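You operate a simulated robot arm through the tools that you are given. There is no shell and no other tool. Be economical: measure what you need, move in short steps, check, and stop when the job is done.

You are at the controls of a simulated robot arm. One attempt, no reset.

Task
Tighten the frame, zero the counter, set firm tension and wind 8 metres.
Fine: one press of the key.

Only the result counts: the job must be done as asked and must still hold three seconds after the hand-in. Knocking over, shifting, dropping, spilling or breaking anything else fails it.

Robot
A 7-joint arm with a two-finger parallel gripper, fixed in place. Base frame: the origin is at the foot of the arm, x ahead of it, y to its left, z up; the work surface is at about z = 740. Lengths are in mm, angles in rad, forces in N, time in s.
With the tool pointing down near the work surface it reaches from about 320 to 740 mm from the base axis. Its first joint turns from -2.007 to 2.007 rad. Payload 3.91 kg.
The TCP is the grasp point between the finger pads, 30 mm short of the fingertips. In the tool frame z runs along the fingers and y along their closing line. Largest opening 110 mm; finger width 20, thickness 10; the body of the gripper, 48 by 112 mm, starts 55 mm behind the TCP.
Orientation is told as [roll, pitch, yaw] about the base's x, y, z axes, in that order, counted from this pose: with the fingers straight down and closing along the base's y, the tool's x points along the base's -x, its y along +y and its z along -z.

Tools
- The arm moves only by the tool drive_tool. Its argument "motion" is a list of rows, each a list of 3 entries, a list of its own where there are three numbers: the turn, a rotation vector about the base's x, y, z in rad, then the shift along the base's x, y, z in mm, then the gripper command, from -1 (shut) to 1 (fully open), values between in proportion. In form: [[[ax, ay, az], [x, y, z], gripper], ...]. A call has 1 to 10 rows; each row is the pose to reach, as a shift and turn from the pose commanded when the call began. A row lasts 0.2 s, in which the tool goes at most 50 mm and 0.15 rad; a call with a longer step from one row to the next is refused whole, and so is a gripper value outside its range. A pose out of reach is approached as far as the arm can. The call stops where the force on the tool passes 40 N (or 10 N more than at its start, if that is more) or the arm is blocked; 0.2 s more then pass. Each finger travels about 108 mm/s and halts on what it meets, pressing with about 30 N; the grip force reading is that of the motor and also rises with nothing between the fingers. The clock runs only during rows and for 0.2 s after the last one: add rows that repeat a pose to give the fingers time. It gives the time, the measured TCP pose, the force on the tool (base axes), the opening and the grip force at its end, in the units of the frame above (readings bear some noise), and new pictures: "views" is both (left out), scene, wrist or none.
- Cameras (640 x 400 px; columns grow to the right, rows downward): "scene" is fixed at [399.1, -498.7, 1499]; the picture's right is [0.99, -0.13, 0.00], its down [-0.06, -0.48, -0.87] and it looks along [0.11, 0.87, -0.49] (base axes); focal length 236 px, centre (320, 200). "wrist" rides on the gripper at [72, 17, -103] in the tool frame; the picture's right is [-0.23, 0.97, 0.00], its down [-0.76, -0.18, -0.62] and it looks along [-0.61, -0.14, 0.78] (tool axes); focal length 222 px, centre (320, 200). There is no depth. A picture from a camera that has moved, and an enlarged one, comes with that camera's place and axes in the base frame and with its lens.
- lift_body(by): slides the trunk up (or, below 0, down) by that many mm; the arm rides with it, the base frame stays. It gives what a move gives, with no picture.
- enlarge(camera, box): a new picture of the part [left, top, right, bottom] of that camera's present view, enlarged. It takes no simulated time.
- close_job(): hands the job in; it is judged then, once.

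Work in short steps. Places have to be worked out from the pictures, the camera data and where the tool is seen: move nearer, look again, correct. Check each grasp and each placing, and mend what went wrong. You have 120 turns and 170 pictures in all, those below and enlarged ones among them. Open the gripper and draw the arm clear of the work before you hand the job in, unless the task says otherwise; then end with one line.

The tools are called after "Emit:" as name(argument=value, ...) on one line, values as JSON. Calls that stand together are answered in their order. drive_tool: Moves the arm, as the interface text tells. Its arguments: {"type":"object","properties":{"motion":{"type":"array"},"views":{"type":"string","enum":["both","scene","wrist","none"]}},"required":["motion"]} The other tools are called the same way: lift_body (by) slides the trunk up or down; enlarge (camera, box) takes an enlarged picture of a part of a camera's view; close_job () hands the job in.

At the start:

```text
time_s: 0.0
position: [291.4, 362.7, 1436.5]
ee_rot: [-0.001, 0.0, 0.001]
contact_force: [-0.7, 0.1, 0.2]
gripper_width: 110.0
finger_force: 0.0
trunk travel left (down, up): [-715.0, 275.0]
```

scene: 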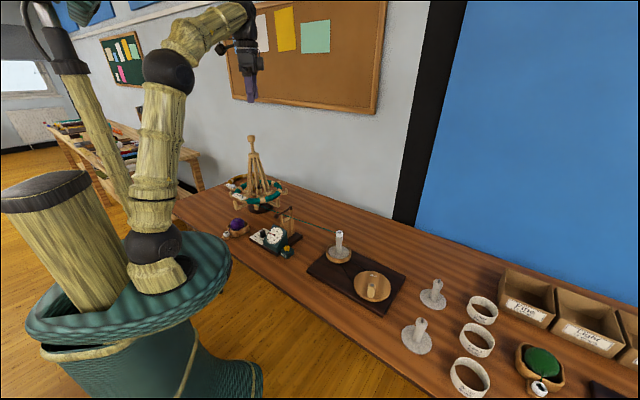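
wrist: 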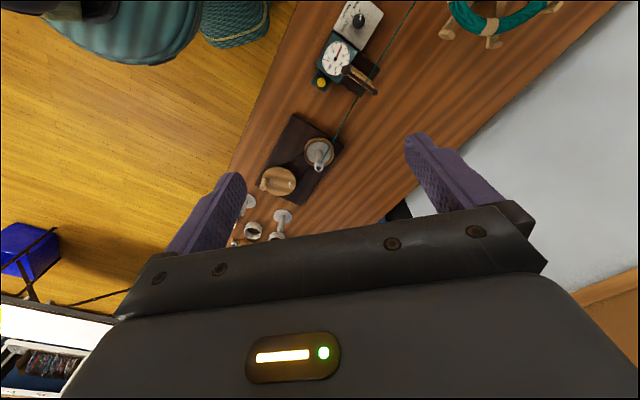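

I'll first look closely at the work area in the scene camera.

Emit:
enlarge(camera="scene", box=[210, 120, 350, 270])

Emit:
enlarge(camera="scene", box=[290, 210, 450, 320])

Emit:
enlarge(camera="scene", box=[400, 260, 640, 400])

Emit:
enlarge(camera="wrist", box=[220, 0, 460, 250])

```text
2.67 times, centred on (280, 195) of scene
camera zoom: at [399.1, -498.7, 1499.0], right [0.99, -0.13, 0.0], down [-0.06, -0.48, -0.87], along [0.11, 0.87, -0.49], focal length 630 px, centre (427, 213)
```

zoom: 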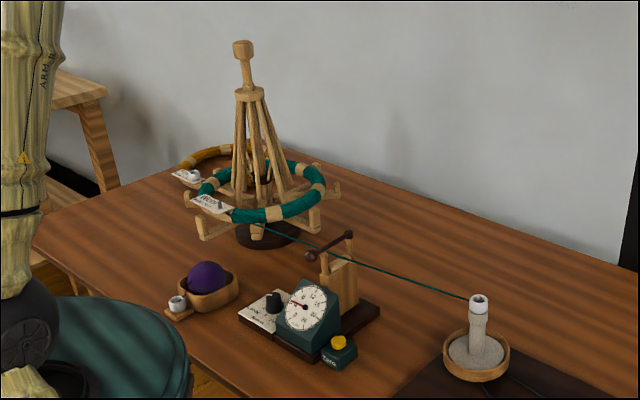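

```text
3.64 times, centred on (370, 265) of scene
camera zoom: at [399.1, -498.7, 1499.0], right [0.99, -0.13, 0.0], down [-0.06, -0.48, -0.87], along [0.11, 0.87, -0.49], focal length 859 px, centre (138, -36)
```

zoom: 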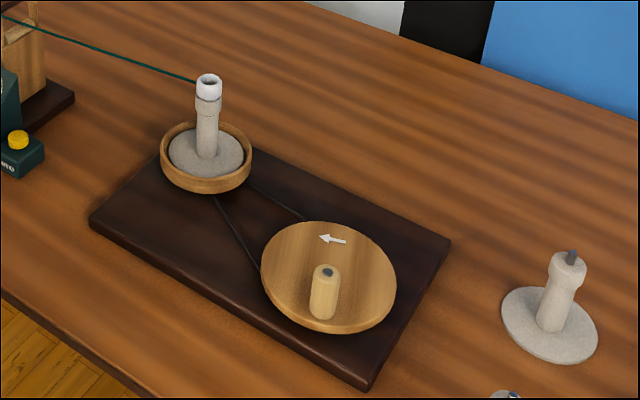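

```text
2.67 times, centred on (520, 330) of scene
camera zoom: at [399.1, -498.7, 1499.0], right [0.99, -0.13, 0.0], down [-0.06, -0.48, -0.87], along [0.11, 0.87, -0.49], focal length 630 px, centre (-213, -147)
```

zoom: 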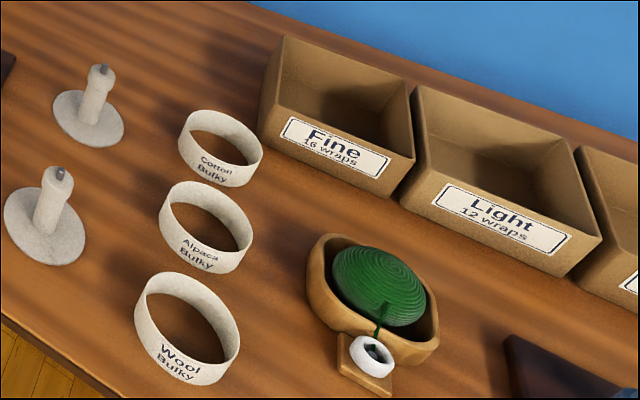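

```text
1.60 times, centred on (340, 125) of wrist
camera zoom: at [218.4, 380.0, 1539.5], right [0.23, 0.97, 0.0], down [0.76, -0.18, 0.62], along [0.61, -0.14, -0.78], focal length 355 px, centre (288, 320)
```

zoom: 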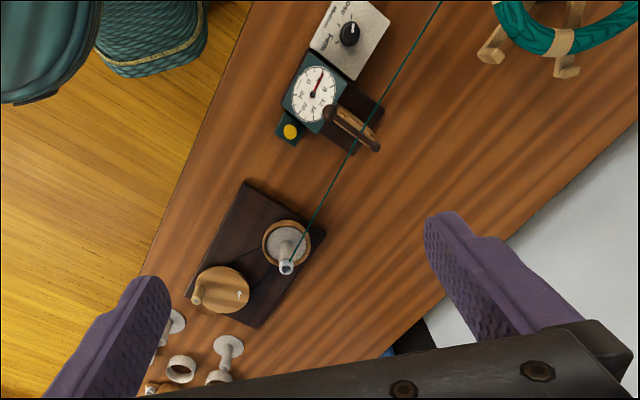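

Now tighter zooms on the swift, the counter and its tags.

Emit:
enlarge(camera="scene", box=[220, 130, 300, 220])

Emit:
enlarge(camera="scene", box=[245, 200, 310, 265])

Emit:
enlarge(camera="wrist", box=[310, 0, 400, 110])

```text
4.44 times, centred on (260, 175) of scene
camera zoom: at [399.1, -498.7, 1499.0], right [0.99, -0.13, 0.0], down [-0.06, -0.48, -0.87], along [0.11, 0.87, -0.49], focal length 1050 px, centre (587, 311)
```

zoom: 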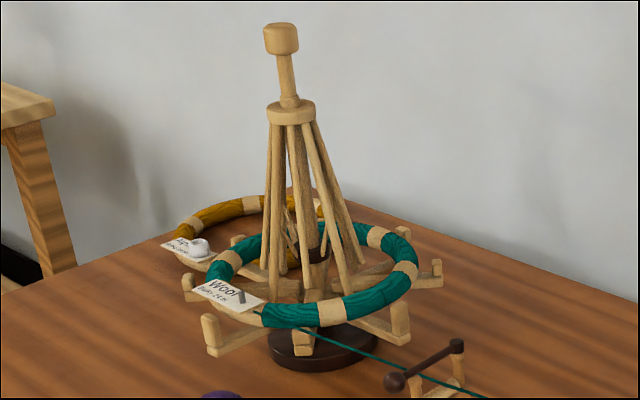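

```text
6.15 times, centred on (278, 232) of scene
camera zoom: at [399.1, -498.7, 1499.0], right [0.99, -0.13, 0.0], down [-0.06, -0.48, -0.87], along [0.11, 0.87, -0.49], focal length 1454 px, centre (582, 0)
```

zoom: 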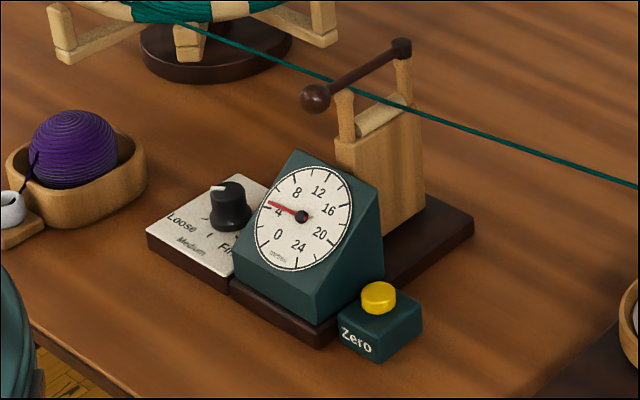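

```text
3.64 times, centred on (355, 55) of wrist
camera zoom: at [218.4, 380.0, 1539.5], right [0.23, 0.97, 0.0], down [0.76, -0.18, 0.62], along [0.61, -0.14, -0.78], focal length 808 px, centre (193, 727)
```

zoom: 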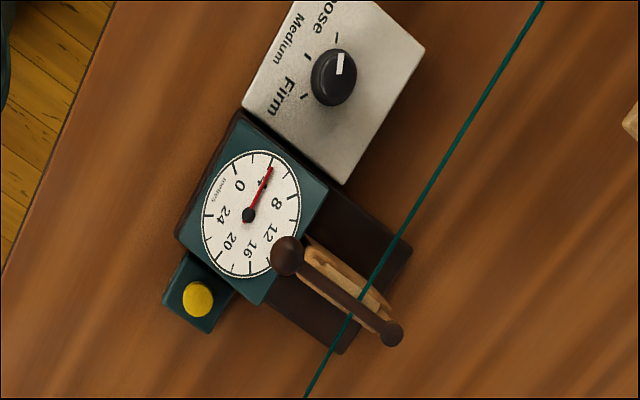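

There is a dark object at the right edge of the scene with something blue; I'll raise detail there, and check the skein tags.

Emit:
enlarge(camera="scene", box=[560, 330, 640, 400])

Emit:
enlarge(camera="scene", box=[225, 170, 265, 205])

Emit:
drive_tool(motion=[[[0, 0, -0.15], [20, -45, 0], 1], [[0, 0, -0.3], [40, -90, 0], 1], [[0, 0, -0.45], [70, -130, 0], 1], [[0, 0, -0.6], [100, -170, 0], 1], [[0, 0, -0.75], [130, -205, 0], 1], [[0, 0, -0.9], [160, -240, 0], 1]])

```text
5.71 times, centred on (600, 365) of scene
camera zoom: at [399.1, -498.7, 1499.0], right [0.99, -0.13, 0.0], down [-0.06, -0.48, -0.87], along [0.11, 0.87, -0.49], focal length 1350 px, centre (-1280, -743)
```

zoom: 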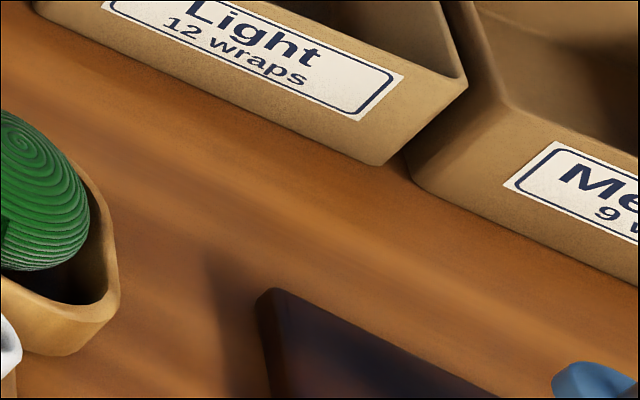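

```text
11.43 times, centred on (245, 188) of scene
camera zoom: at [399.1, -498.7, 1499.0], right [0.99, -0.13, 0.0], down [-0.06, -0.48, -0.87], along [0.11, 0.87, -0.49], focal length 2700 px, centre (1177, 343)
```

zoom: 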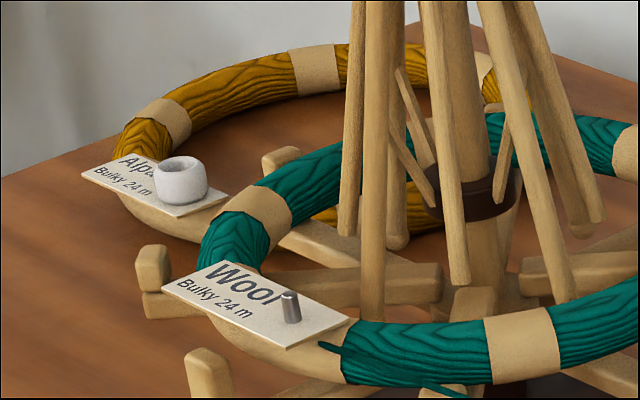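

```text
time_s: 1.4
position: [451.5, 119.9, 1435.1]
ee_rot: [-0.003, 0.0, -0.902]
contact_force: [0.3, -0.7, 0.0]
gripper_width: 110.0
finger_force: 0.0
trunk travel left (down, up): [-715.0, 275.0]
camera wrist: at [420.0, 188.6, 1539.8], right [0.9, 0.43, 0.0], down [0.33, -0.71, 0.62], along [0.26, -0.56, -0.78], focal length 222 px, centre (320, 200)
```

scene: 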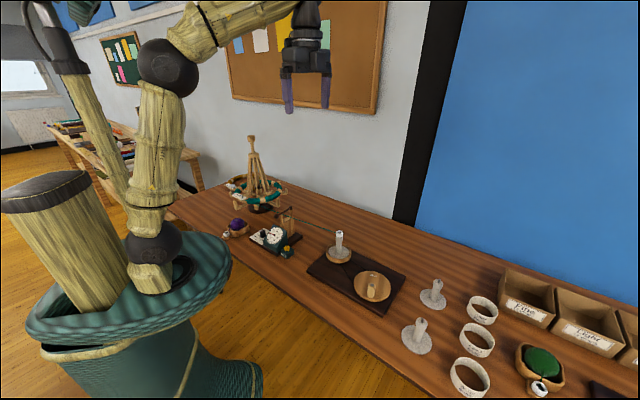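
wrist: 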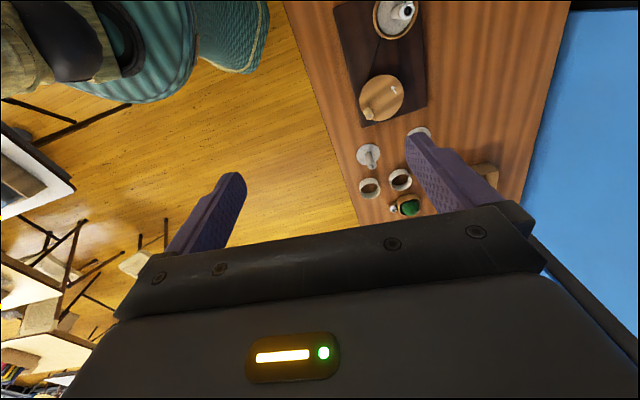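

The strut ends hang free, so the swift looks collapsed. I'll turn the wrist camera to survey the right-hand end of the table for any "key".

Emit:
drive_tool(motion=[[[0, 0, 0.14], [0, 0, 0], 1], [[0, 0, 0.28], [0, 0, 0], 1], [[0, 0, 0.42], [0, 0, 0], 1], [[0, 0, 0.56], [0, 0, 0], 1], [[0, 0, 0.7], [0, 0, 0], 1]], views="none")

Emit:
drive_tool(motion=[[[-0.06, -0.13, 0], [0, 0, 0], 1], [[-0.12, -0.26, 0], [0, 0, 0], 1], [[-0.18, -0.39, 0], [0, 0, 0], 1], [[-0.24, -0.52, 0], [0, 0, 0], 1]], views="wrist")

```text
time_s: 2.6
position: [450.2, 123.3, 1436.2]
ee_rot: [0.0, 0.0, -0.198]
contact_force: [0.6, -0.5, 0.3]
gripper_width: 110.0
finger_force: 0.0
trunk travel left (down, up): [-715.0, 275.0]
```

```text
time_s: 3.6
position: [451.1, 122.6, 1436.8]
ee_rot: [-0.148, -0.557, -0.157]
contact_force: [0.2, -0.7, 0.3]
gripper_width: 109.8
finger_force: 0.0
trunk travel left (down, up): [-715.0, 275.0]
camera wrist: at [342.3, 173.2, 1482.8], right [0.42, 0.91, 0.0], down [0.29, -0.13, 0.95], along [0.86, -0.39, -0.32], focal length 222 px, centre (320, 200)
```

wrist: 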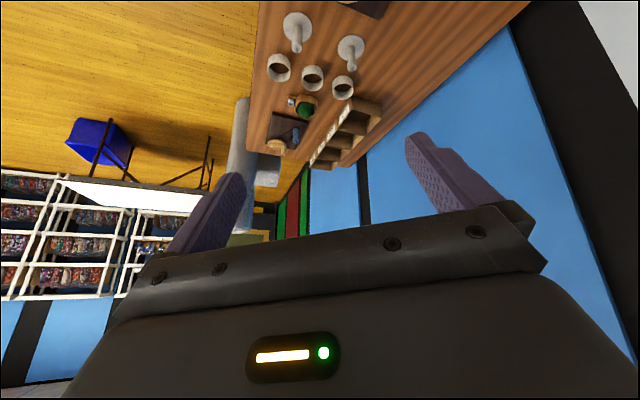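

Zooming on the far end of the table.

Emit:
enlarge(camera="wrist", box=[230, 60, 400, 180])

Emit:
enlarge(camera="wrist", box=[255, 105, 325, 160])

```text
3.33 times, centred on (315, 120) of wrist
camera zoom: at [342.3, 173.2, 1482.8], right [0.42, 0.91, 0.0], down [0.29, -0.13, 0.95], along [0.86, -0.39, -0.32], focal length 740 px, centre (337, 467)
```

zoom: 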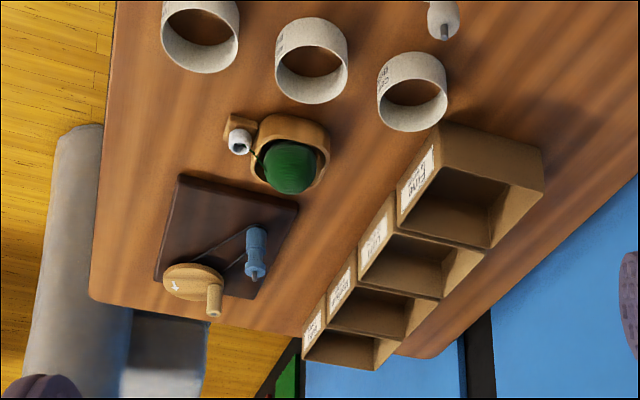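

```text
7.27 times, centred on (290, 132) of wrist
camera zoom: at [342.3, 173.2, 1482.8], right [0.42, 0.91, 0.0], down [0.29, -0.13, 0.95], along [0.86, -0.39, -0.32], focal length 1615 px, centre (538, 691)
```

zoom: 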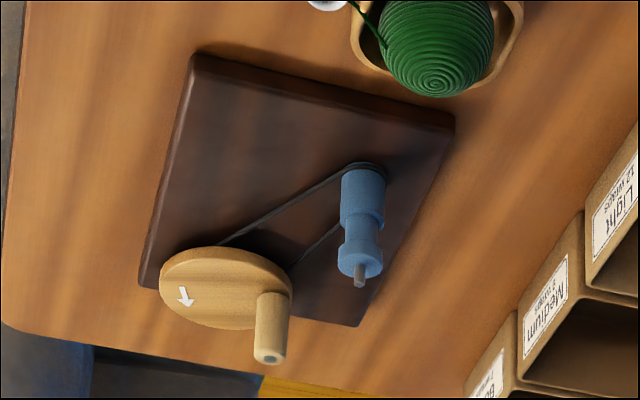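

No other key is in reach, so the "key" is the yellow Zero button, to be pressed just once. Now I undo the tilt and swing to look at the swift up close.

Emit:
drive_tool(motion=[[[0.06, 0.13, 0], [-25, 10, 0], 1], [[0.12, 0.26, 0], [-50, 20, 0], 1], [[0.18, 0.39, 0], [-75, 40, 0], 1], [[0.24, 0.52, 0], [-100, 60, 0], 1]], views="none")

Emit:
drive_tool(motion=[[[0, 0, 0.15], [-10, 25, 0], 1], [[0, 0, 0.3], [-20, 50, 0], 1], [[0, 0, 0.45], [-30, 75, 0], 1], [[0, 0, 0.6], [-40, 100, 0], 1], [[0, 0, 0.75], [-60, 125, 0], 1], [[0, 0, 0.9], [-80, 150, 0], 1], [[0, 0, 1.05], [-100, 180, 0], 1], [[0, 0, 1.2], [-120, 210, 0], 1], [[0, 0, 1.35], [-140, 240, 0], 1], [[0, 0, 1.5], [-160, 270, 0], 1]], views="wrist")

```text
time_s: 4.6
position: [348.4, 182.4, 1436.5]
ee_rot: [0.0, 0.002, -0.201]
contact_force: [0.4, -0.5, -0.1]
gripper_width: 110.0
finger_force: 0.0
trunk travel left (down, up): [-715.0, 275.0]
```

```text
time_s: 6.8
position: [210.6, 427.5, 1435.3]
ee_rot: [0.002, -0.003, 1.188]
contact_force: [-0.1, -1.0, -0.6]
gripper_width: 110.2
finger_force: 0.0
out of reach, approached as far as the arm can: row 9, 10
trunk travel left (down, up): [-715.0, 275.0]
camera wrist: at [168.0, 366.1, 1537.6], right [-0.82, 0.57, 0.0], down [0.45, 0.64, 0.63], along [0.36, 0.51, -0.78], focal length 222 px, centre (320, 200)
```

wrist: 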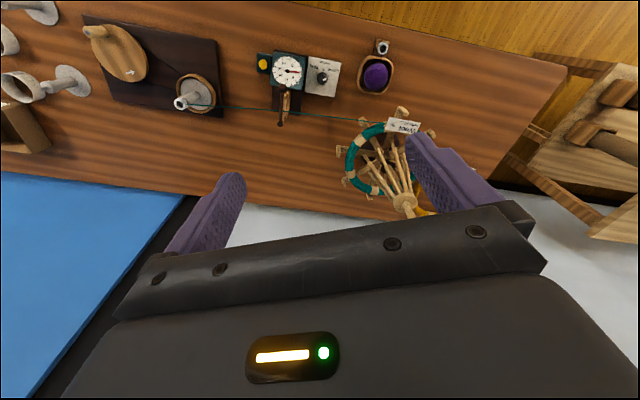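

The arm is at its upper-range limit here, so I lower the trunk (nothing lies below the hand) and continue the yaw.

Emit:
lift_body(by=-200)

Emit:
drive_tool(motion=[[[0, 0, 0.14], [-10, 10, 0], 1], [[0, 0, 0.28], [-20, 20, 0], 1], [[0, 0, 0.42], [-30, 30, 0], 1]])

Emit:
enlarge(camera="wrist", box=[220, 40, 440, 220])

```text
time_s: 9.0
position: [208.2, 428.3, 1234.3]
ee_rot: [0.0, -0.003, 1.189]
contact_force: [-0.6, -0.3, -0.3]
gripper_width: 109.8
finger_force: 0.1
trunk travel left (down, up): [-515.0, 475.0]
```

```text
time_s: 9.8
position: [170.7, 412.1, 1239.6]
ee_rot: [0.0, -0.006, 1.608]
contact_force: [0.5, -1.4, 0.3]
gripper_width: 110.2
finger_force: 0.0
out of reach, approached as far as the arm can: row 2, 3
trunk travel left (down, up): [-515.0, 475.0]
camera wrist: at [156.2, 339.7, 1342.5], right [-0.98, 0.19, 0.0], down [0.15, 0.76, 0.63], along [0.12, 0.62, -0.78], focal length 222 px, centre (320, 200)
```

scene: 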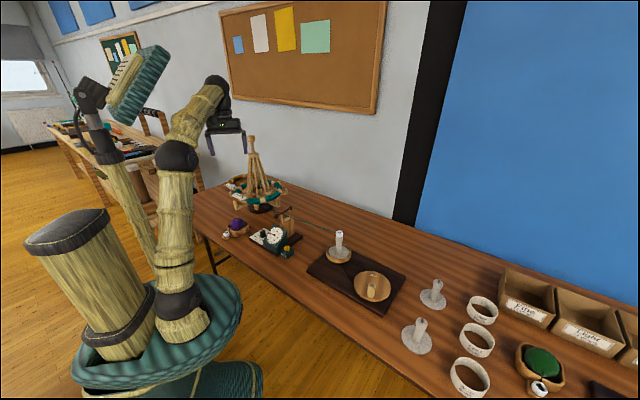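
wrist: 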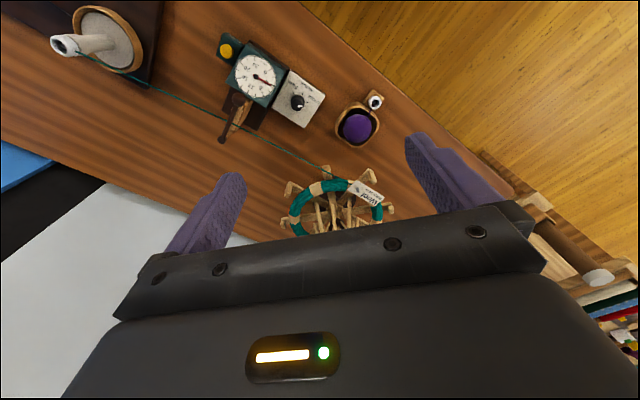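

```text
2.22 times, centred on (330, 130) of wrist
camera zoom: at [156.2, 339.7, 1342.5], right [-0.98, 0.19, 0.0], down [0.15, 0.76, 0.63], along [0.12, 0.62, -0.78], focal length 494 px, centre (298, 356)
```

zoom: 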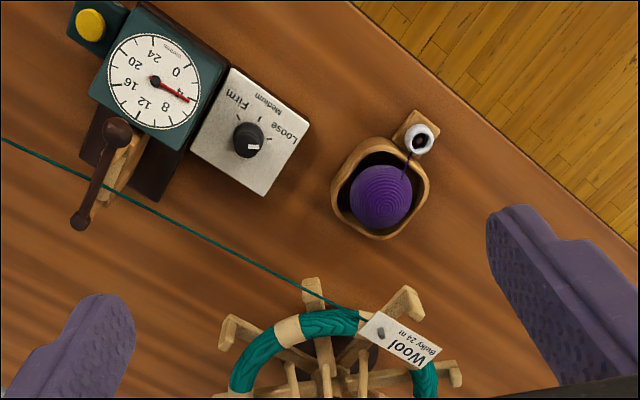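

To see the swift's head, I tilt the hand up towards it.

Emit:
drive_tool(motion=[[[0.15, 0, 0], [0, -10, 0], 1], [[0.3, 0, 0], [0, -20, 0], 1], [[0.45, 0, 0], [0, -30, 0], 1], [[0.6, 0, 0], [0, -30, 0], 1], [[0.75, 0, 0], [0, -30, 0], 1]], views="wrist")

```text
time_s: 11.0
position: [172.0, 386.2, 1235.5]
ee_rot: [-0.03, -0.748, 1.615]
contact_force: [0.5, 0.4, 0.1]
gripper_width: 109.7
finger_force: 0.0
trunk travel left (down, up): [-515.0, 475.0]
camera wrist: at [157.2, 263.3, 1261.4], right [-0.98, 0.14, 0.13], down [0.15, 0.14, 0.98], along [0.12, 0.98, -0.16], focal length 222 px, centre (320, 200)
```

wrist: 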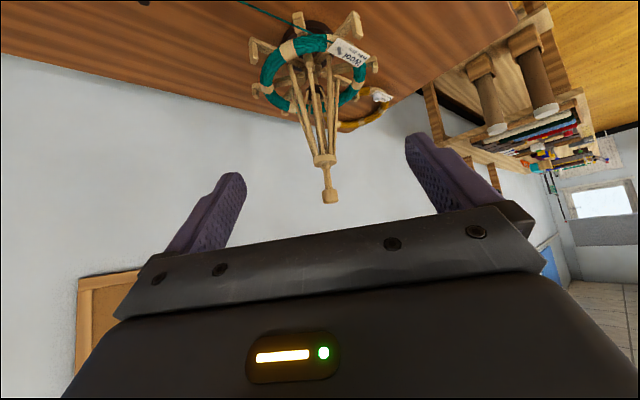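

Emit:
enlarge(camera="wrist", box=[240, 0, 410, 215])

Emit:
enlarge(camera="wrist", box=[240, 0, 410, 110])

```text
1.86 times, centred on (325, 108) of wrist
camera zoom: at [157.2, 263.3, 1261.4], right [-0.98, 0.14, 0.13], down [0.15, 0.14, 0.98], along [0.12, 0.98, -0.16], focal length 413 px, centre (311, 372)
```

zoom: 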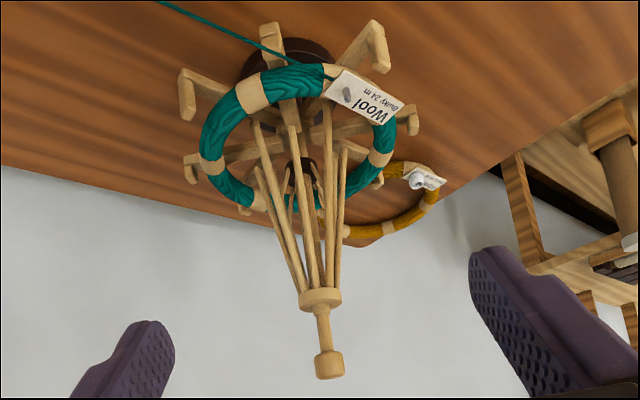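

```text
3.64 times, centred on (325, 55) of wrist
camera zoom: at [157.2, 263.3, 1261.4], right [-0.98, 0.14, 0.13], down [0.15, 0.14, 0.98], along [0.12, 0.98, -0.16], focal length 808 px, centre (302, 727)
```

zoom: 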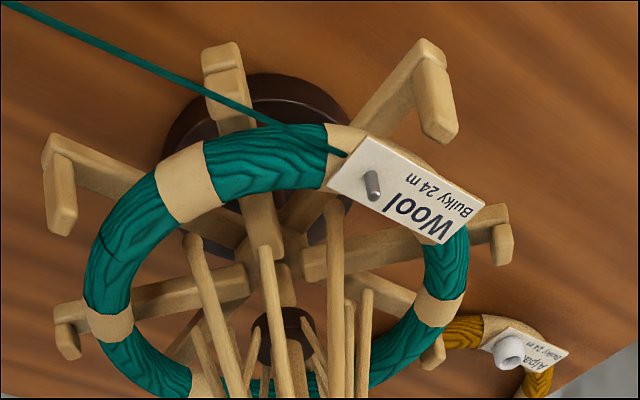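

Triangulating, the knob on the swift's top is at about (198, 784, 1171) and the rib collar about z 1081: an umbrella-type frame that opens when the crown is pushed down. I level the hand to point at the stem horizontally from a distance.

Emit:
drive_tool(motion=[[[0, 0, -0.1], [0, 0, 0], 1], [[0, 0, -0.2], [-10, 0, 0], 1]], views="none")

Emit:
drive_tool(motion=[[[0.138, -0.022, 0], [0, 0, 0], 1], [[0.276, -0.045, 0], [0, 10, 0], 1], [[0.414, -0.067, 0], [0, 20, 0], 1], [[0.552, -0.089, 0], [0, 30, 0], 1], [[0.69, -0.112, 0], [0, 40, 0], 1], [[0.81, -0.131, 0], [0, 50, 0], 1]])

```text
time_s: 11.6
position: [160.6, 383.4, 1237.5]
ee_rot: [-0.033, -0.755, 1.415]
contact_force: [0.0, -0.6, -1.7]
gripper_width: 109.6
finger_force: 0.1
trunk travel left (down, up): [-515.0, 475.0]
```

```text
time_s: 13.0
position: [159.7, 435.3, 1237.7]
ee_rot: [-1.992, -1.56, -2.908]
contact_force: [-0.3, 0.7, 0.7]
gripper_width: 109.9
finger_force: 0.0
out of reach, approached as far as the arm can: row 3
trunk travel left (down, up): [-515.0, 475.0]
camera wrist: at [124.4, 337.7, 1164.7], right [-0.96, 0.18, 0.22], down [0.05, -0.65, 0.76], along [0.28, 0.74, 0.61], focal length 222 px, centre (320, 200)
```

scene: 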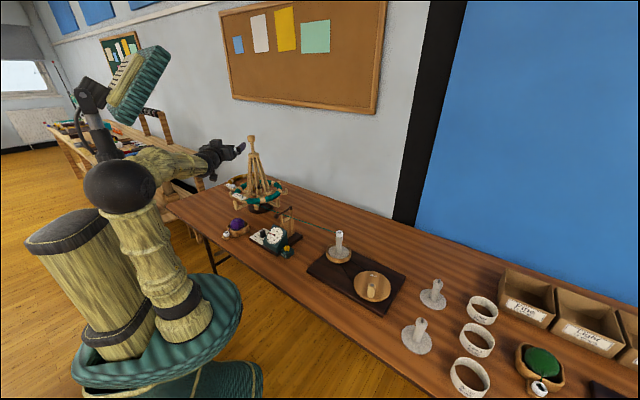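
wrist: 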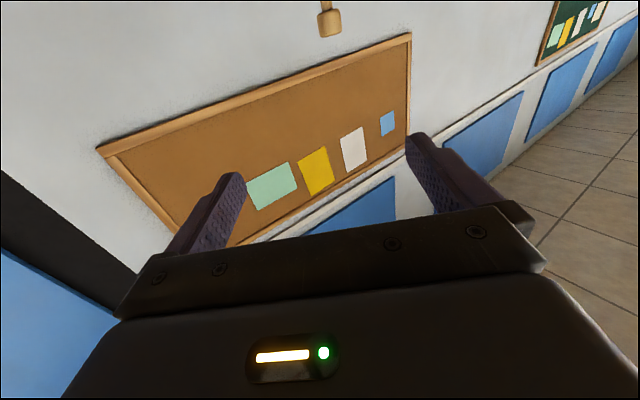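

The hand is now level (heading ≈ (0.19, 0.98)). I lower the trunk to the stem height and close in to ~130 mm before the stem.

Emit:
lift_body(by=-115)

Emit:
drive_tool(motion=[[[0, 0, 0], [4, 45, 0], 1], [[0, 0, 0], [7, 90, 0], 1], [[0, 0, 0], [11, 135, 0], 1], [[0, 0, 0], [14, 180, 0], 1], [[0, 0, 0], [14, 210, 0], 1]])

Emit:
enlarge(camera="scene", box=[200, 100, 300, 220])

```text
time_s: 14.4
position: [159.0, 435.4, 1122.2]
ee_rot: [-1.846, -1.56, -3.054]
contact_force: [-0.1, 0.3, 0.0]
gripper_width: 109.9
finger_force: 0.2
trunk travel left (down, up): [-400.0, 590.0]
```

```text
time_s: 15.6
position: [175.2, 645.5, 1120.9]
ee_rot: [-1.737, -1.565, 3.119]
contact_force: [-0.2, 0.7, -0.3]
gripper_width: 110.0
finger_force: 0.0
trunk travel left (down, up): [-400.0, 590.0]
camera wrist: at [139.8, 547.2, 1048.1], right [-0.96, 0.18, 0.22], down [0.05, -0.65, 0.76], along [0.28, 0.74, 0.61], focal length 222 px, centre (320, 200)
```

scene: 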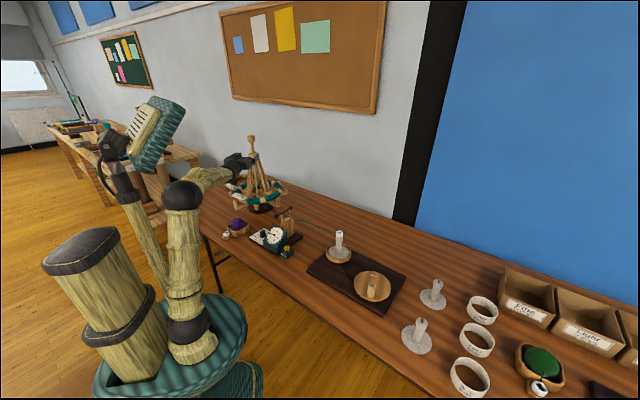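
wrist: 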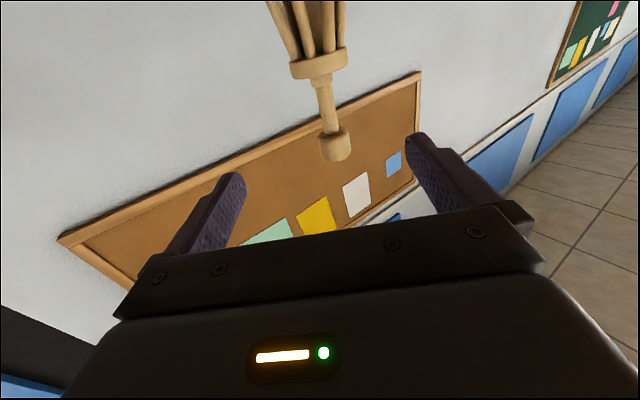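

```text
3.33 times, centred on (250, 160) of scene
camera zoom: at [399.1, -498.7, 1499.0], right [0.99, -0.13, 0.0], down [-0.06, -0.48, -0.87], along [0.11, 0.87, -0.49], focal length 788 px, centre (553, 333)
```

zoom: 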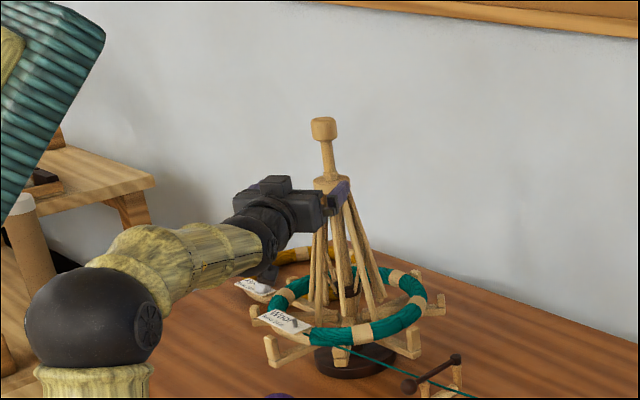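

From both views the stem is at about (194, 784), free between z≈1092 and 1143. I slide the open fingers around it at z 1121.

Emit:
drive_tool(motion=[[[0, 0, 0], [6, 45, 0], 1], [[0, 0, 0], [12, 90, 0], 1], [[0, 0, 0], [17, 120, 0], 1], [[0, 0, 0], [19, 138, 0], 1]])

Emit:
enlarge(camera="scene", box=[215, 120, 285, 200])

```text
time_s: 16.6
position: [193.2, 782.2, 1121.1]
ee_rot: [-1.669, -1.564, 3.055]
contact_force: [-0.3, 0.5, 0.8]
gripper_width: 109.9
finger_force: 0.0
trunk travel left (down, up): [-400.0, 590.0]
camera wrist: at [158.0, 684.9, 1048.3], right [-0.96, 0.18, 0.22], down [0.05, -0.64, 0.76], along [0.28, 0.74, 0.61], focal length 222 px, centre (320, 200)
```

scene: 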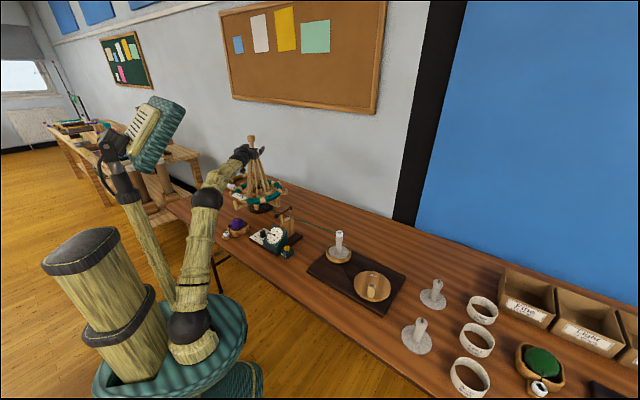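
wrist: 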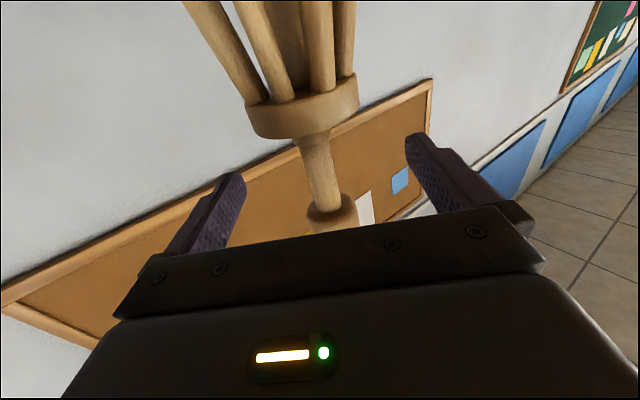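

```text
5.00 times, centred on (250, 160) of scene
camera zoom: at [399.1, -498.7, 1499.0], right [0.99, -0.13, 0.0], down [-0.06, -0.48, -0.87], along [0.11, 0.87, -0.49], focal length 1181 px, centre (670, 400)
```

zoom: 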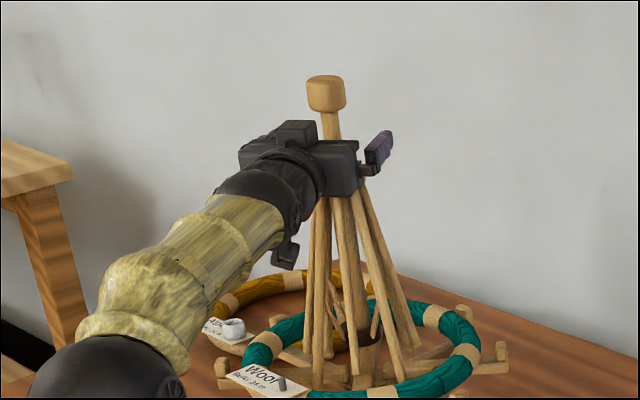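

Stem is between the fingers, ~4 mm to the -x side. I close to a loose 30 mm straddle (so the fingers will press the collar, not grip the post).

Emit:
drive_tool(motion=[[[0, 0, 0], [-4, 1, 0], 0.5], [[0, 0, 0], [-4, 1, 0], 0], [[0, 0, 0], [-4, 1, 0], -0.3], [[0, 0, 0], [-4, 1, 0], -0.45], [[0, 0, 0], [-4, 1, 0], -0.45]], views="wrist")

```text
time_s: 17.8
position: [188.5, 783.8, 1122.1]
ee_rot: [-1.813, -1.561, -3.085]
contact_force: [-0.2, 0.2, 0.4]
gripper_width: 30.4
finger_force: 0.1
trunk travel left (down, up): [-400.0, 590.0]
camera wrist: at [153.4, 685.6, 1049.1], right [-0.96, 0.18, 0.22], down [0.05, -0.65, 0.76], along [0.28, 0.74, 0.61], focal length 222 px, centre (320, 200)
```

wrist: 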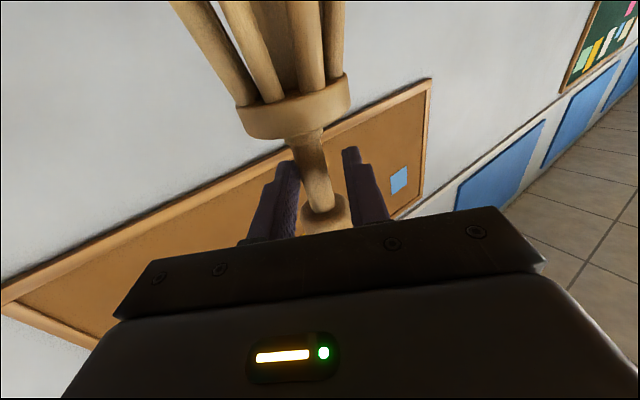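

The stem now sits a little to the left finger, so I shift +3 in x and descend gently to touch the collar.

Emit:
drive_tool(motion=[[[0, 0, 0], [3, 0, 0], -0.45], [[0, 0, 0], [3, 0, -6], -0.45], [[0, 0, 0], [3, 0, -12], -0.45], [[0, 0, 0], [3, 0, -18], -0.45], [[0, 0, 0], [3, 0, -24], -0.45], [[0, 0, 0], [3, 0, -30], -0.45]])

Emit:
enlarge(camera="scene", box=[215, 120, 295, 220])

```text
time_s: 19.2
position: [190.7, 782.8, 1097.5]
ee_rot: [-2.513, -1.555, -2.386]
contact_force: [-0.6, 6.1, 16.0]
gripper_width: 29.1
finger_force: 0.0
trunk travel left (down, up): [-400.0, 590.0]
camera wrist: at [155.4, 685.0, 1023.8], right [-0.96, 0.18, 0.22], down [0.05, -0.65, 0.76], along [0.28, 0.74, 0.62], focal length 222 px, centre (320, 200)
```

scene: 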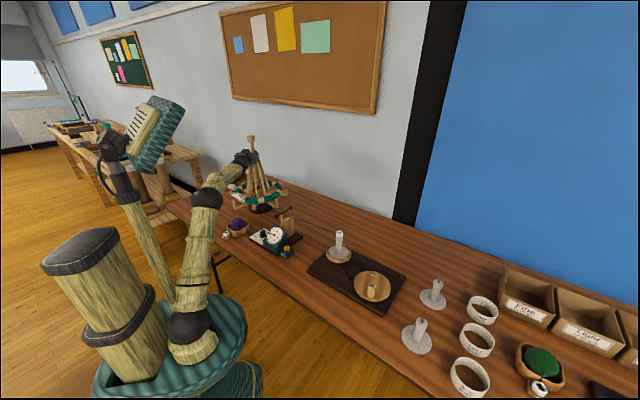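
wrist: 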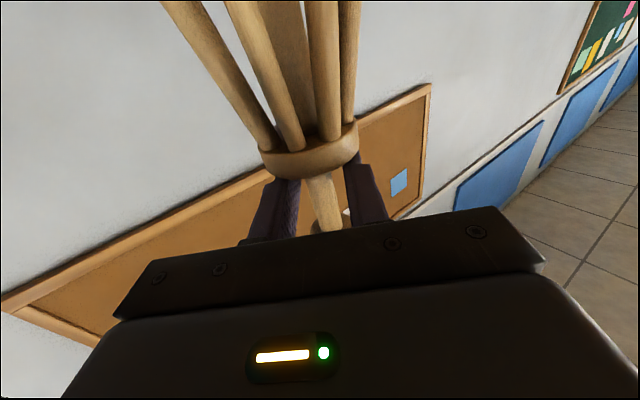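

```text
4.00 times, centred on (255, 170) of scene
camera zoom: at [399.1, -498.7, 1499.0], right [0.99, -0.13, 0.0], down [-0.06, -0.48, -0.87], along [0.11, 0.87, -0.49], focal length 945 px, centre (580, 320)
```

zoom: 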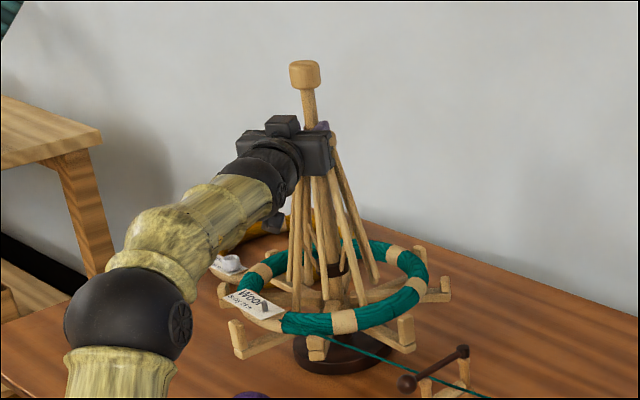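

Contact with ~16 N; I push further down in small steps to see whether the collar slides.

Emit:
drive_tool(motion=[[[0, 0, 0], [0, 0, -8], -0.45], [[0, 0, 0], [0, 0, -16], -0.45], [[0, 0, 0], [0, 0, -24], -0.45], [[0, 0, 0], [0, 0, -32], -0.45], [[0, 0, 0], [0, 0, -40], -0.45]])

Emit:
enlarge(camera="scene", box=[215, 120, 295, 220])

```text
time_s: 19.6
position: [191.1, 781.6, 1099.1]
ee_rot: [-2.779, -1.545, -2.123]
contact_force: [0.5, 2.5, 5.1]
gripper_width: 29.8
finger_force: 0.1
trunk travel left (down, up): [-400.0, 590.0]
stopped in row 1: the force on the tool passed its limit (the readings are from after the stop); the commanded pose is now the measured one
camera wrist: at [156.3, 686.2, 1022.5], right [-0.96, 0.18, 0.22], down [0.05, -0.66, 0.75], along [0.28, 0.73, 0.63], focal length 222 px, centre (320, 200)
```

scene: 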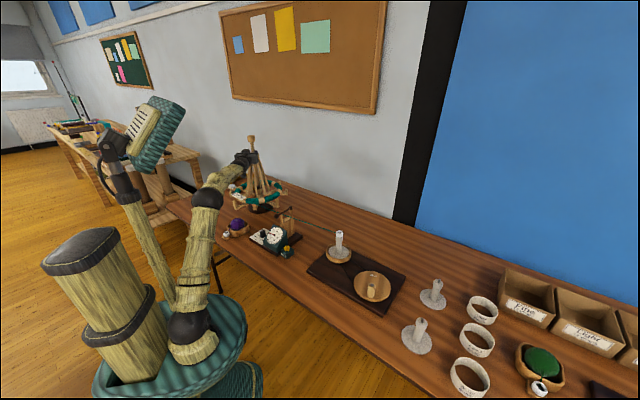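
wrist: 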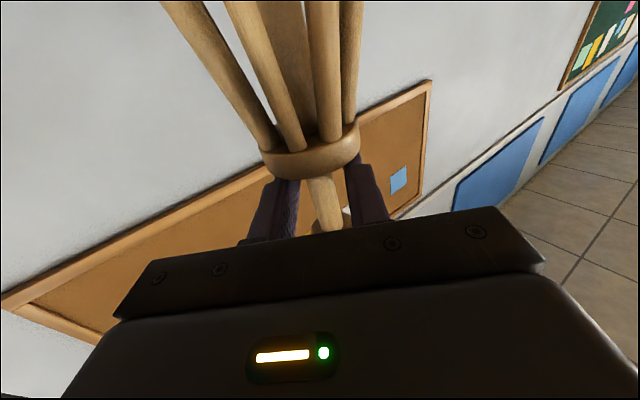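

```text
4.00 times, centred on (255, 170) of scene
camera zoom: at [399.1, -498.7, 1499.0], right [0.99, -0.13, 0.0], down [-0.06, -0.48, -0.87], along [0.11, 0.87, -0.49], focal length 945 px, centre (580, 320)
```

zoom: 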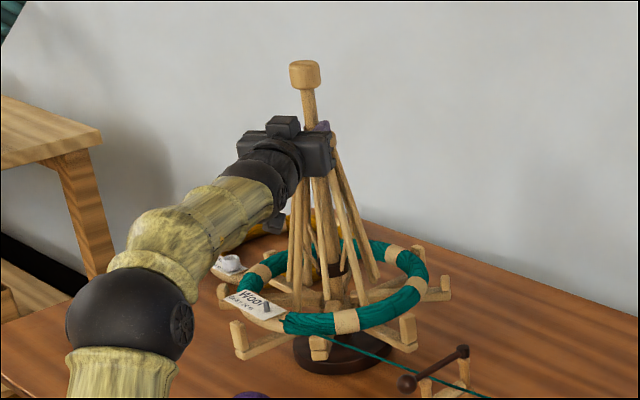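

The collar doesn't slide at 40 N, so it's fixed. The dark runner ring lower on the post, with struts to the ribs, is probably the moving part; I zoom there.

Emit:
enlarge(camera="scene", box=[242, 165, 278, 195])

Emit:
drive_tool(motion=[[[0, 0, 0], [0, 0, 20], -0.45], [[0, 0, 0], [0, 0, 20], 0.3], [[0, 0, 0], [0, 0, 20], 1], [[0, 0, 0], [0, 0, 20], 1]], views="none")

```text
13.33 times, centred on (260, 180) of scene
camera zoom: at [399.1, -498.7, 1499.0], right [0.99, -0.13, 0.0], down [-0.06, -0.48, -0.87], along [0.11, 0.87, -0.49], focal length 3150 px, centre (1120, 467)
```

zoom: 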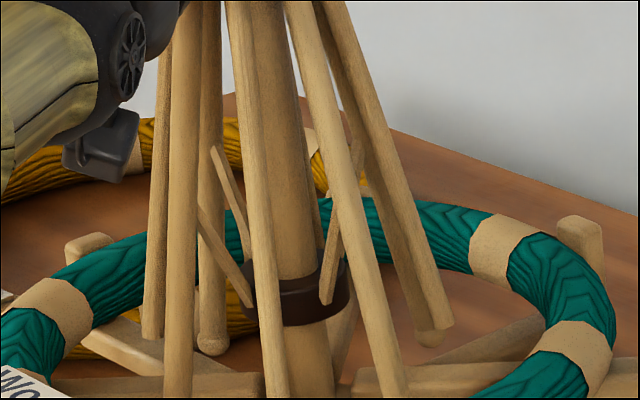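

```text
time_s: 20.6
position: [192.1, 783.4, 1115.3]
ee_rot: [-2.738, -1.548, -2.162]
contact_force: [-0.2, 0.7, 0.1]
gripper_width: 109.9
finger_force: 0.1
trunk travel left (down, up): [-400.0, 590.0]
```

The ring is a runner with stretchers, likely driven through the post from the top knob. I'll zoom on the knob for marks before trying anything.

Emit:
enlarge(camera="scene", box=[240, 130, 264, 150])

Emit:
drive_tool(motion=[[[0, 0, 0], [-6, -30, 0], 1], [[0, 0, 0], [-14, -75, 0], 1], [[0, 0, 0], [-22, -120, 0], 1]], views="wrist")

Emit:
enlarge(camera="wrist", box=[260, 0, 400, 200])

```text
16.00 times, centred on (252, 140) of scene
camera zoom: at [399.1, -498.7, 1499.0], right [0.99, -0.13, 0.0], down [-0.06, -0.48, -0.87], along [0.11, 0.87, -0.49], focal length 3780 px, centre (1408, 1160)
```

zoom: 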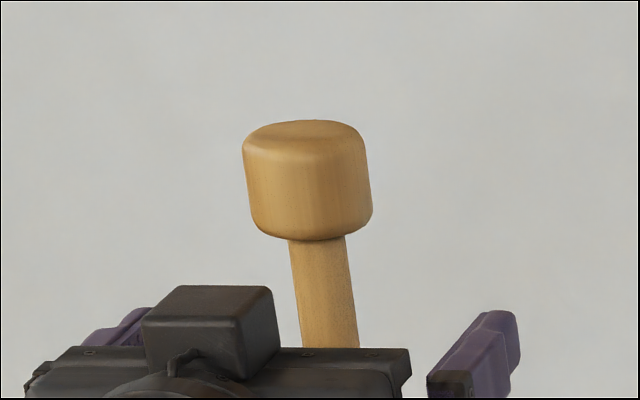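

```text
time_s: 21.4
position: [168.4, 662.8, 1117.1]
ee_rot: [-2.725, -1.547, -2.174]
contact_force: [0.5, -0.2, -0.4]
gripper_width: 109.9
finger_force: 0.0
trunk travel left (down, up): [-400.0, 590.0]
camera wrist: at [133.3, 566.8, 1041.6], right [-0.96, 0.18, 0.22], down [0.05, -0.66, 0.75], along [0.28, 0.73, 0.63], focal length 222 px, centre (320, 200)
```

wrist: 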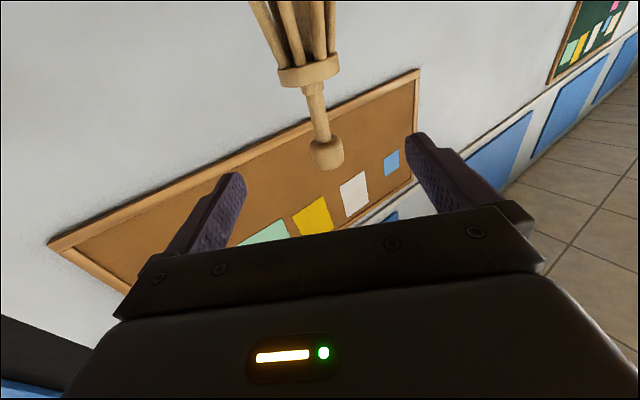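

```text
2.00 times, centred on (330, 100) of wrist
camera zoom: at [133.3, 566.8, 1041.6], right [-0.96, 0.18, 0.22], down [0.05, -0.66, 0.75], along [0.28, 0.73, 0.63], focal length 444 px, centre (300, 400)
```

zoom: 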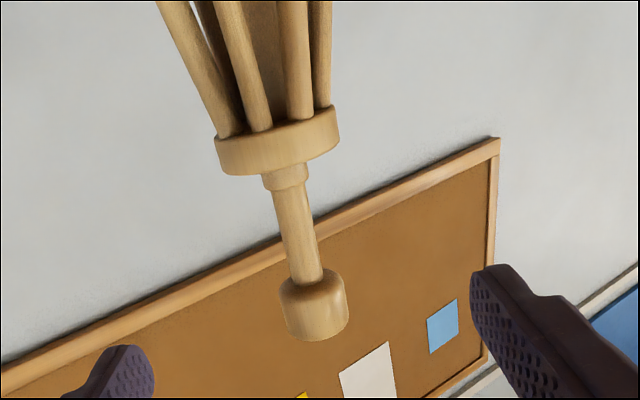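

The knob's rod is thinner than the post tube — a plunger. By the stretcher geometry (outer ends up), raising the runner spreads the ribs, so I'll grip the knob at z≈1165 and pull up gently while watching.

Emit:
drive_tool(motion=[[[0, 0, 0], [0, 0, 48], 1], [[0, 0, 0], [8, 40, 48], 1], [[0, 0, 0], [16, 80, 48], 1], [[0, 0, 0], [24, 121, 48], 1], [[0, 0, 0], [24, 121, 48], 0.3], [[0, 0, 0], [24, 121, 48], -0.2]])

```text
time_s: 22.8
position: [191.2, 783.6, 1164.7]
ee_rot: [-2.727, -1.548, -2.173]
contact_force: [0.3, 0.5, 0.1]
gripper_width: 44.0
finger_force: 0.1
trunk travel left (down, up): [-400.0, 590.0]
camera wrist: at [156.5, 686.9, 1089.5], right [-0.96, 0.18, 0.22], down [0.05, -0.66, 0.75], along [0.28, 0.73, 0.62], focal length 222 px, centre (320, 200)
```

scene: 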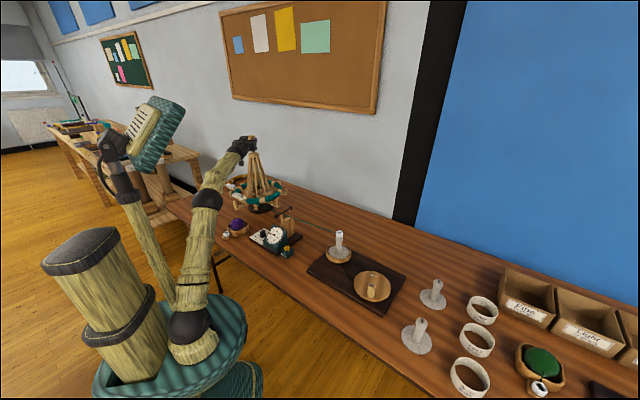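
wrist: 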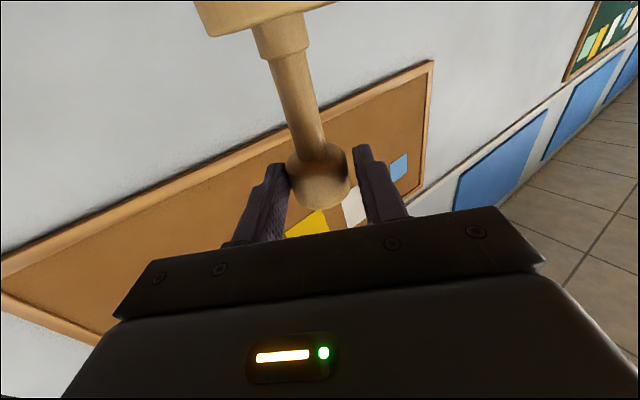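

Knob is between the pads, slightly left. I shift +2 in x, close, and lift in small steps.

Emit:
drive_tool(motion=[[[0, 0, 0], [2, 0, 0], -0.2], [[0, 0, 0], [2, 0, 0], -0.5], [[0, 0, 0], [2, 0, 0], -0.5], [[0, 0, 0], [2, 0, 4], -0.5], [[0, 0, 0], [2, 0, 8], -0.5], [[0, 0, 0], [2, 0, 12], -0.5]])

Emit:
enlarge(camera="scene", box=[220, 130, 300, 220])

```text
time_s: 24.2
position: [194.2, 783.5, 1178.1]
ee_rot: [-2.736, -1.548, -2.163]
contact_force: [-6.6, -6.7, -2.8]
gripper_width: 39.5
finger_force: 44.9
trunk travel left (down, up): [-400.0, 590.0]
camera wrist: at [158.7, 686.9, 1101.8], right [-0.96, 0.18, 0.22], down [0.05, -0.66, 0.75], along [0.28, 0.73, 0.62], focal length 222 px, centre (320, 200)
```

scene: 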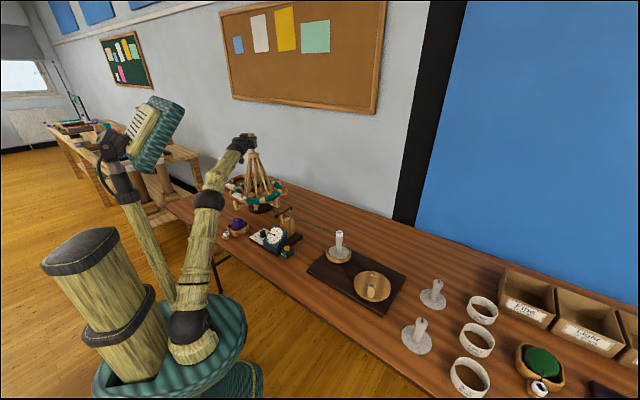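
wrist: 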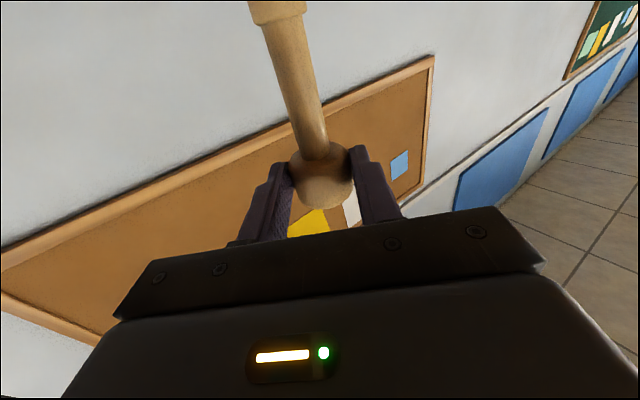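

```text
4.44 times, centred on (260, 175) of scene
camera zoom: at [399.1, -498.7, 1499.0], right [0.99, -0.13, 0.0], down [-0.06, -0.48, -0.87], along [0.11, 0.87, -0.49], focal length 1050 px, centre (587, 311)
```

zoom: 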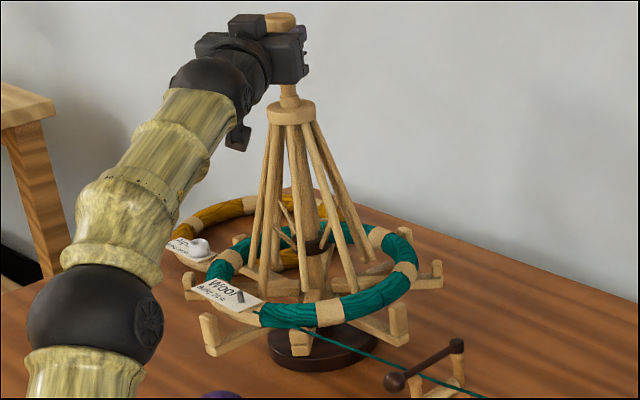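

The rod rose, the runner moved up and the ribs spread. I keep pulling until it comes firm.

Emit:
drive_tool(motion=[[[0, 0, 0], [0, 0, 5], -0.5], [[0, 0, 0], [0, 0, 10], -0.5], [[0, 0, 0], [0, 0, 15], -0.5], [[0, 0, 0], [0, 0, 20], -0.5]], views="none")

Emit:
enlarge(camera="scene", box=[220, 130, 300, 220])

```text
time_s: 25.0
position: [194.0, 782.5, 1187.0]
ee_rot: [-2.453, -1.557, -2.447]
contact_force: [-6.6, -20.3, -10.5]
gripper_width: 39.5
finger_force: 44.8
trunk travel left (down, up): [-400.0, 590.0]
stopped in row 4: the force on the tool passed its limit (the readings are from after the stop); the commanded pose is now the measured one
```

```text
4.44 times, centred on (260, 175) of scene
camera zoom: at [399.1, -498.7, 1499.0], right [0.99, -0.13, 0.0], down [-0.06, -0.48, -0.87], along [0.11, 0.87, -0.49], focal length 1050 px, centre (587, 311)
```

zoom: 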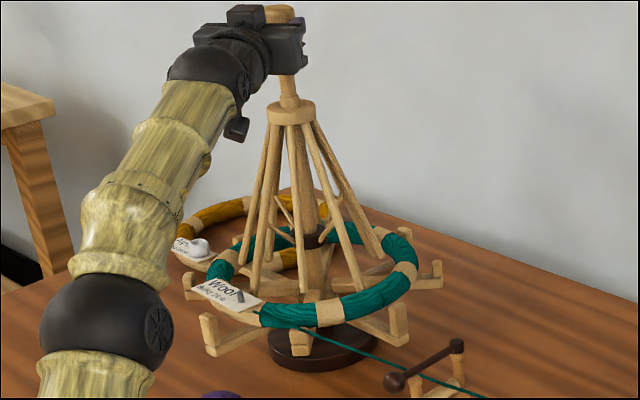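

It stiffened at ~22 mm of travel. I check whether the ribs now meet the skein.

Emit:
enlarge(camera="scene", box=[238, 165, 282, 205])

```text
10.00 times, centred on (260, 185) of scene
camera zoom: at [399.1, -498.7, 1499.0], right [0.99, -0.13, 0.0], down [-0.06, -0.48, -0.87], along [0.11, 0.87, -0.49], focal length 2362 px, centre (920, 350)
```

zoom: 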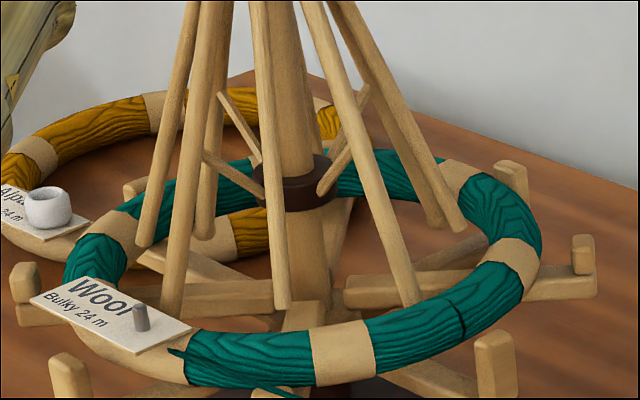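

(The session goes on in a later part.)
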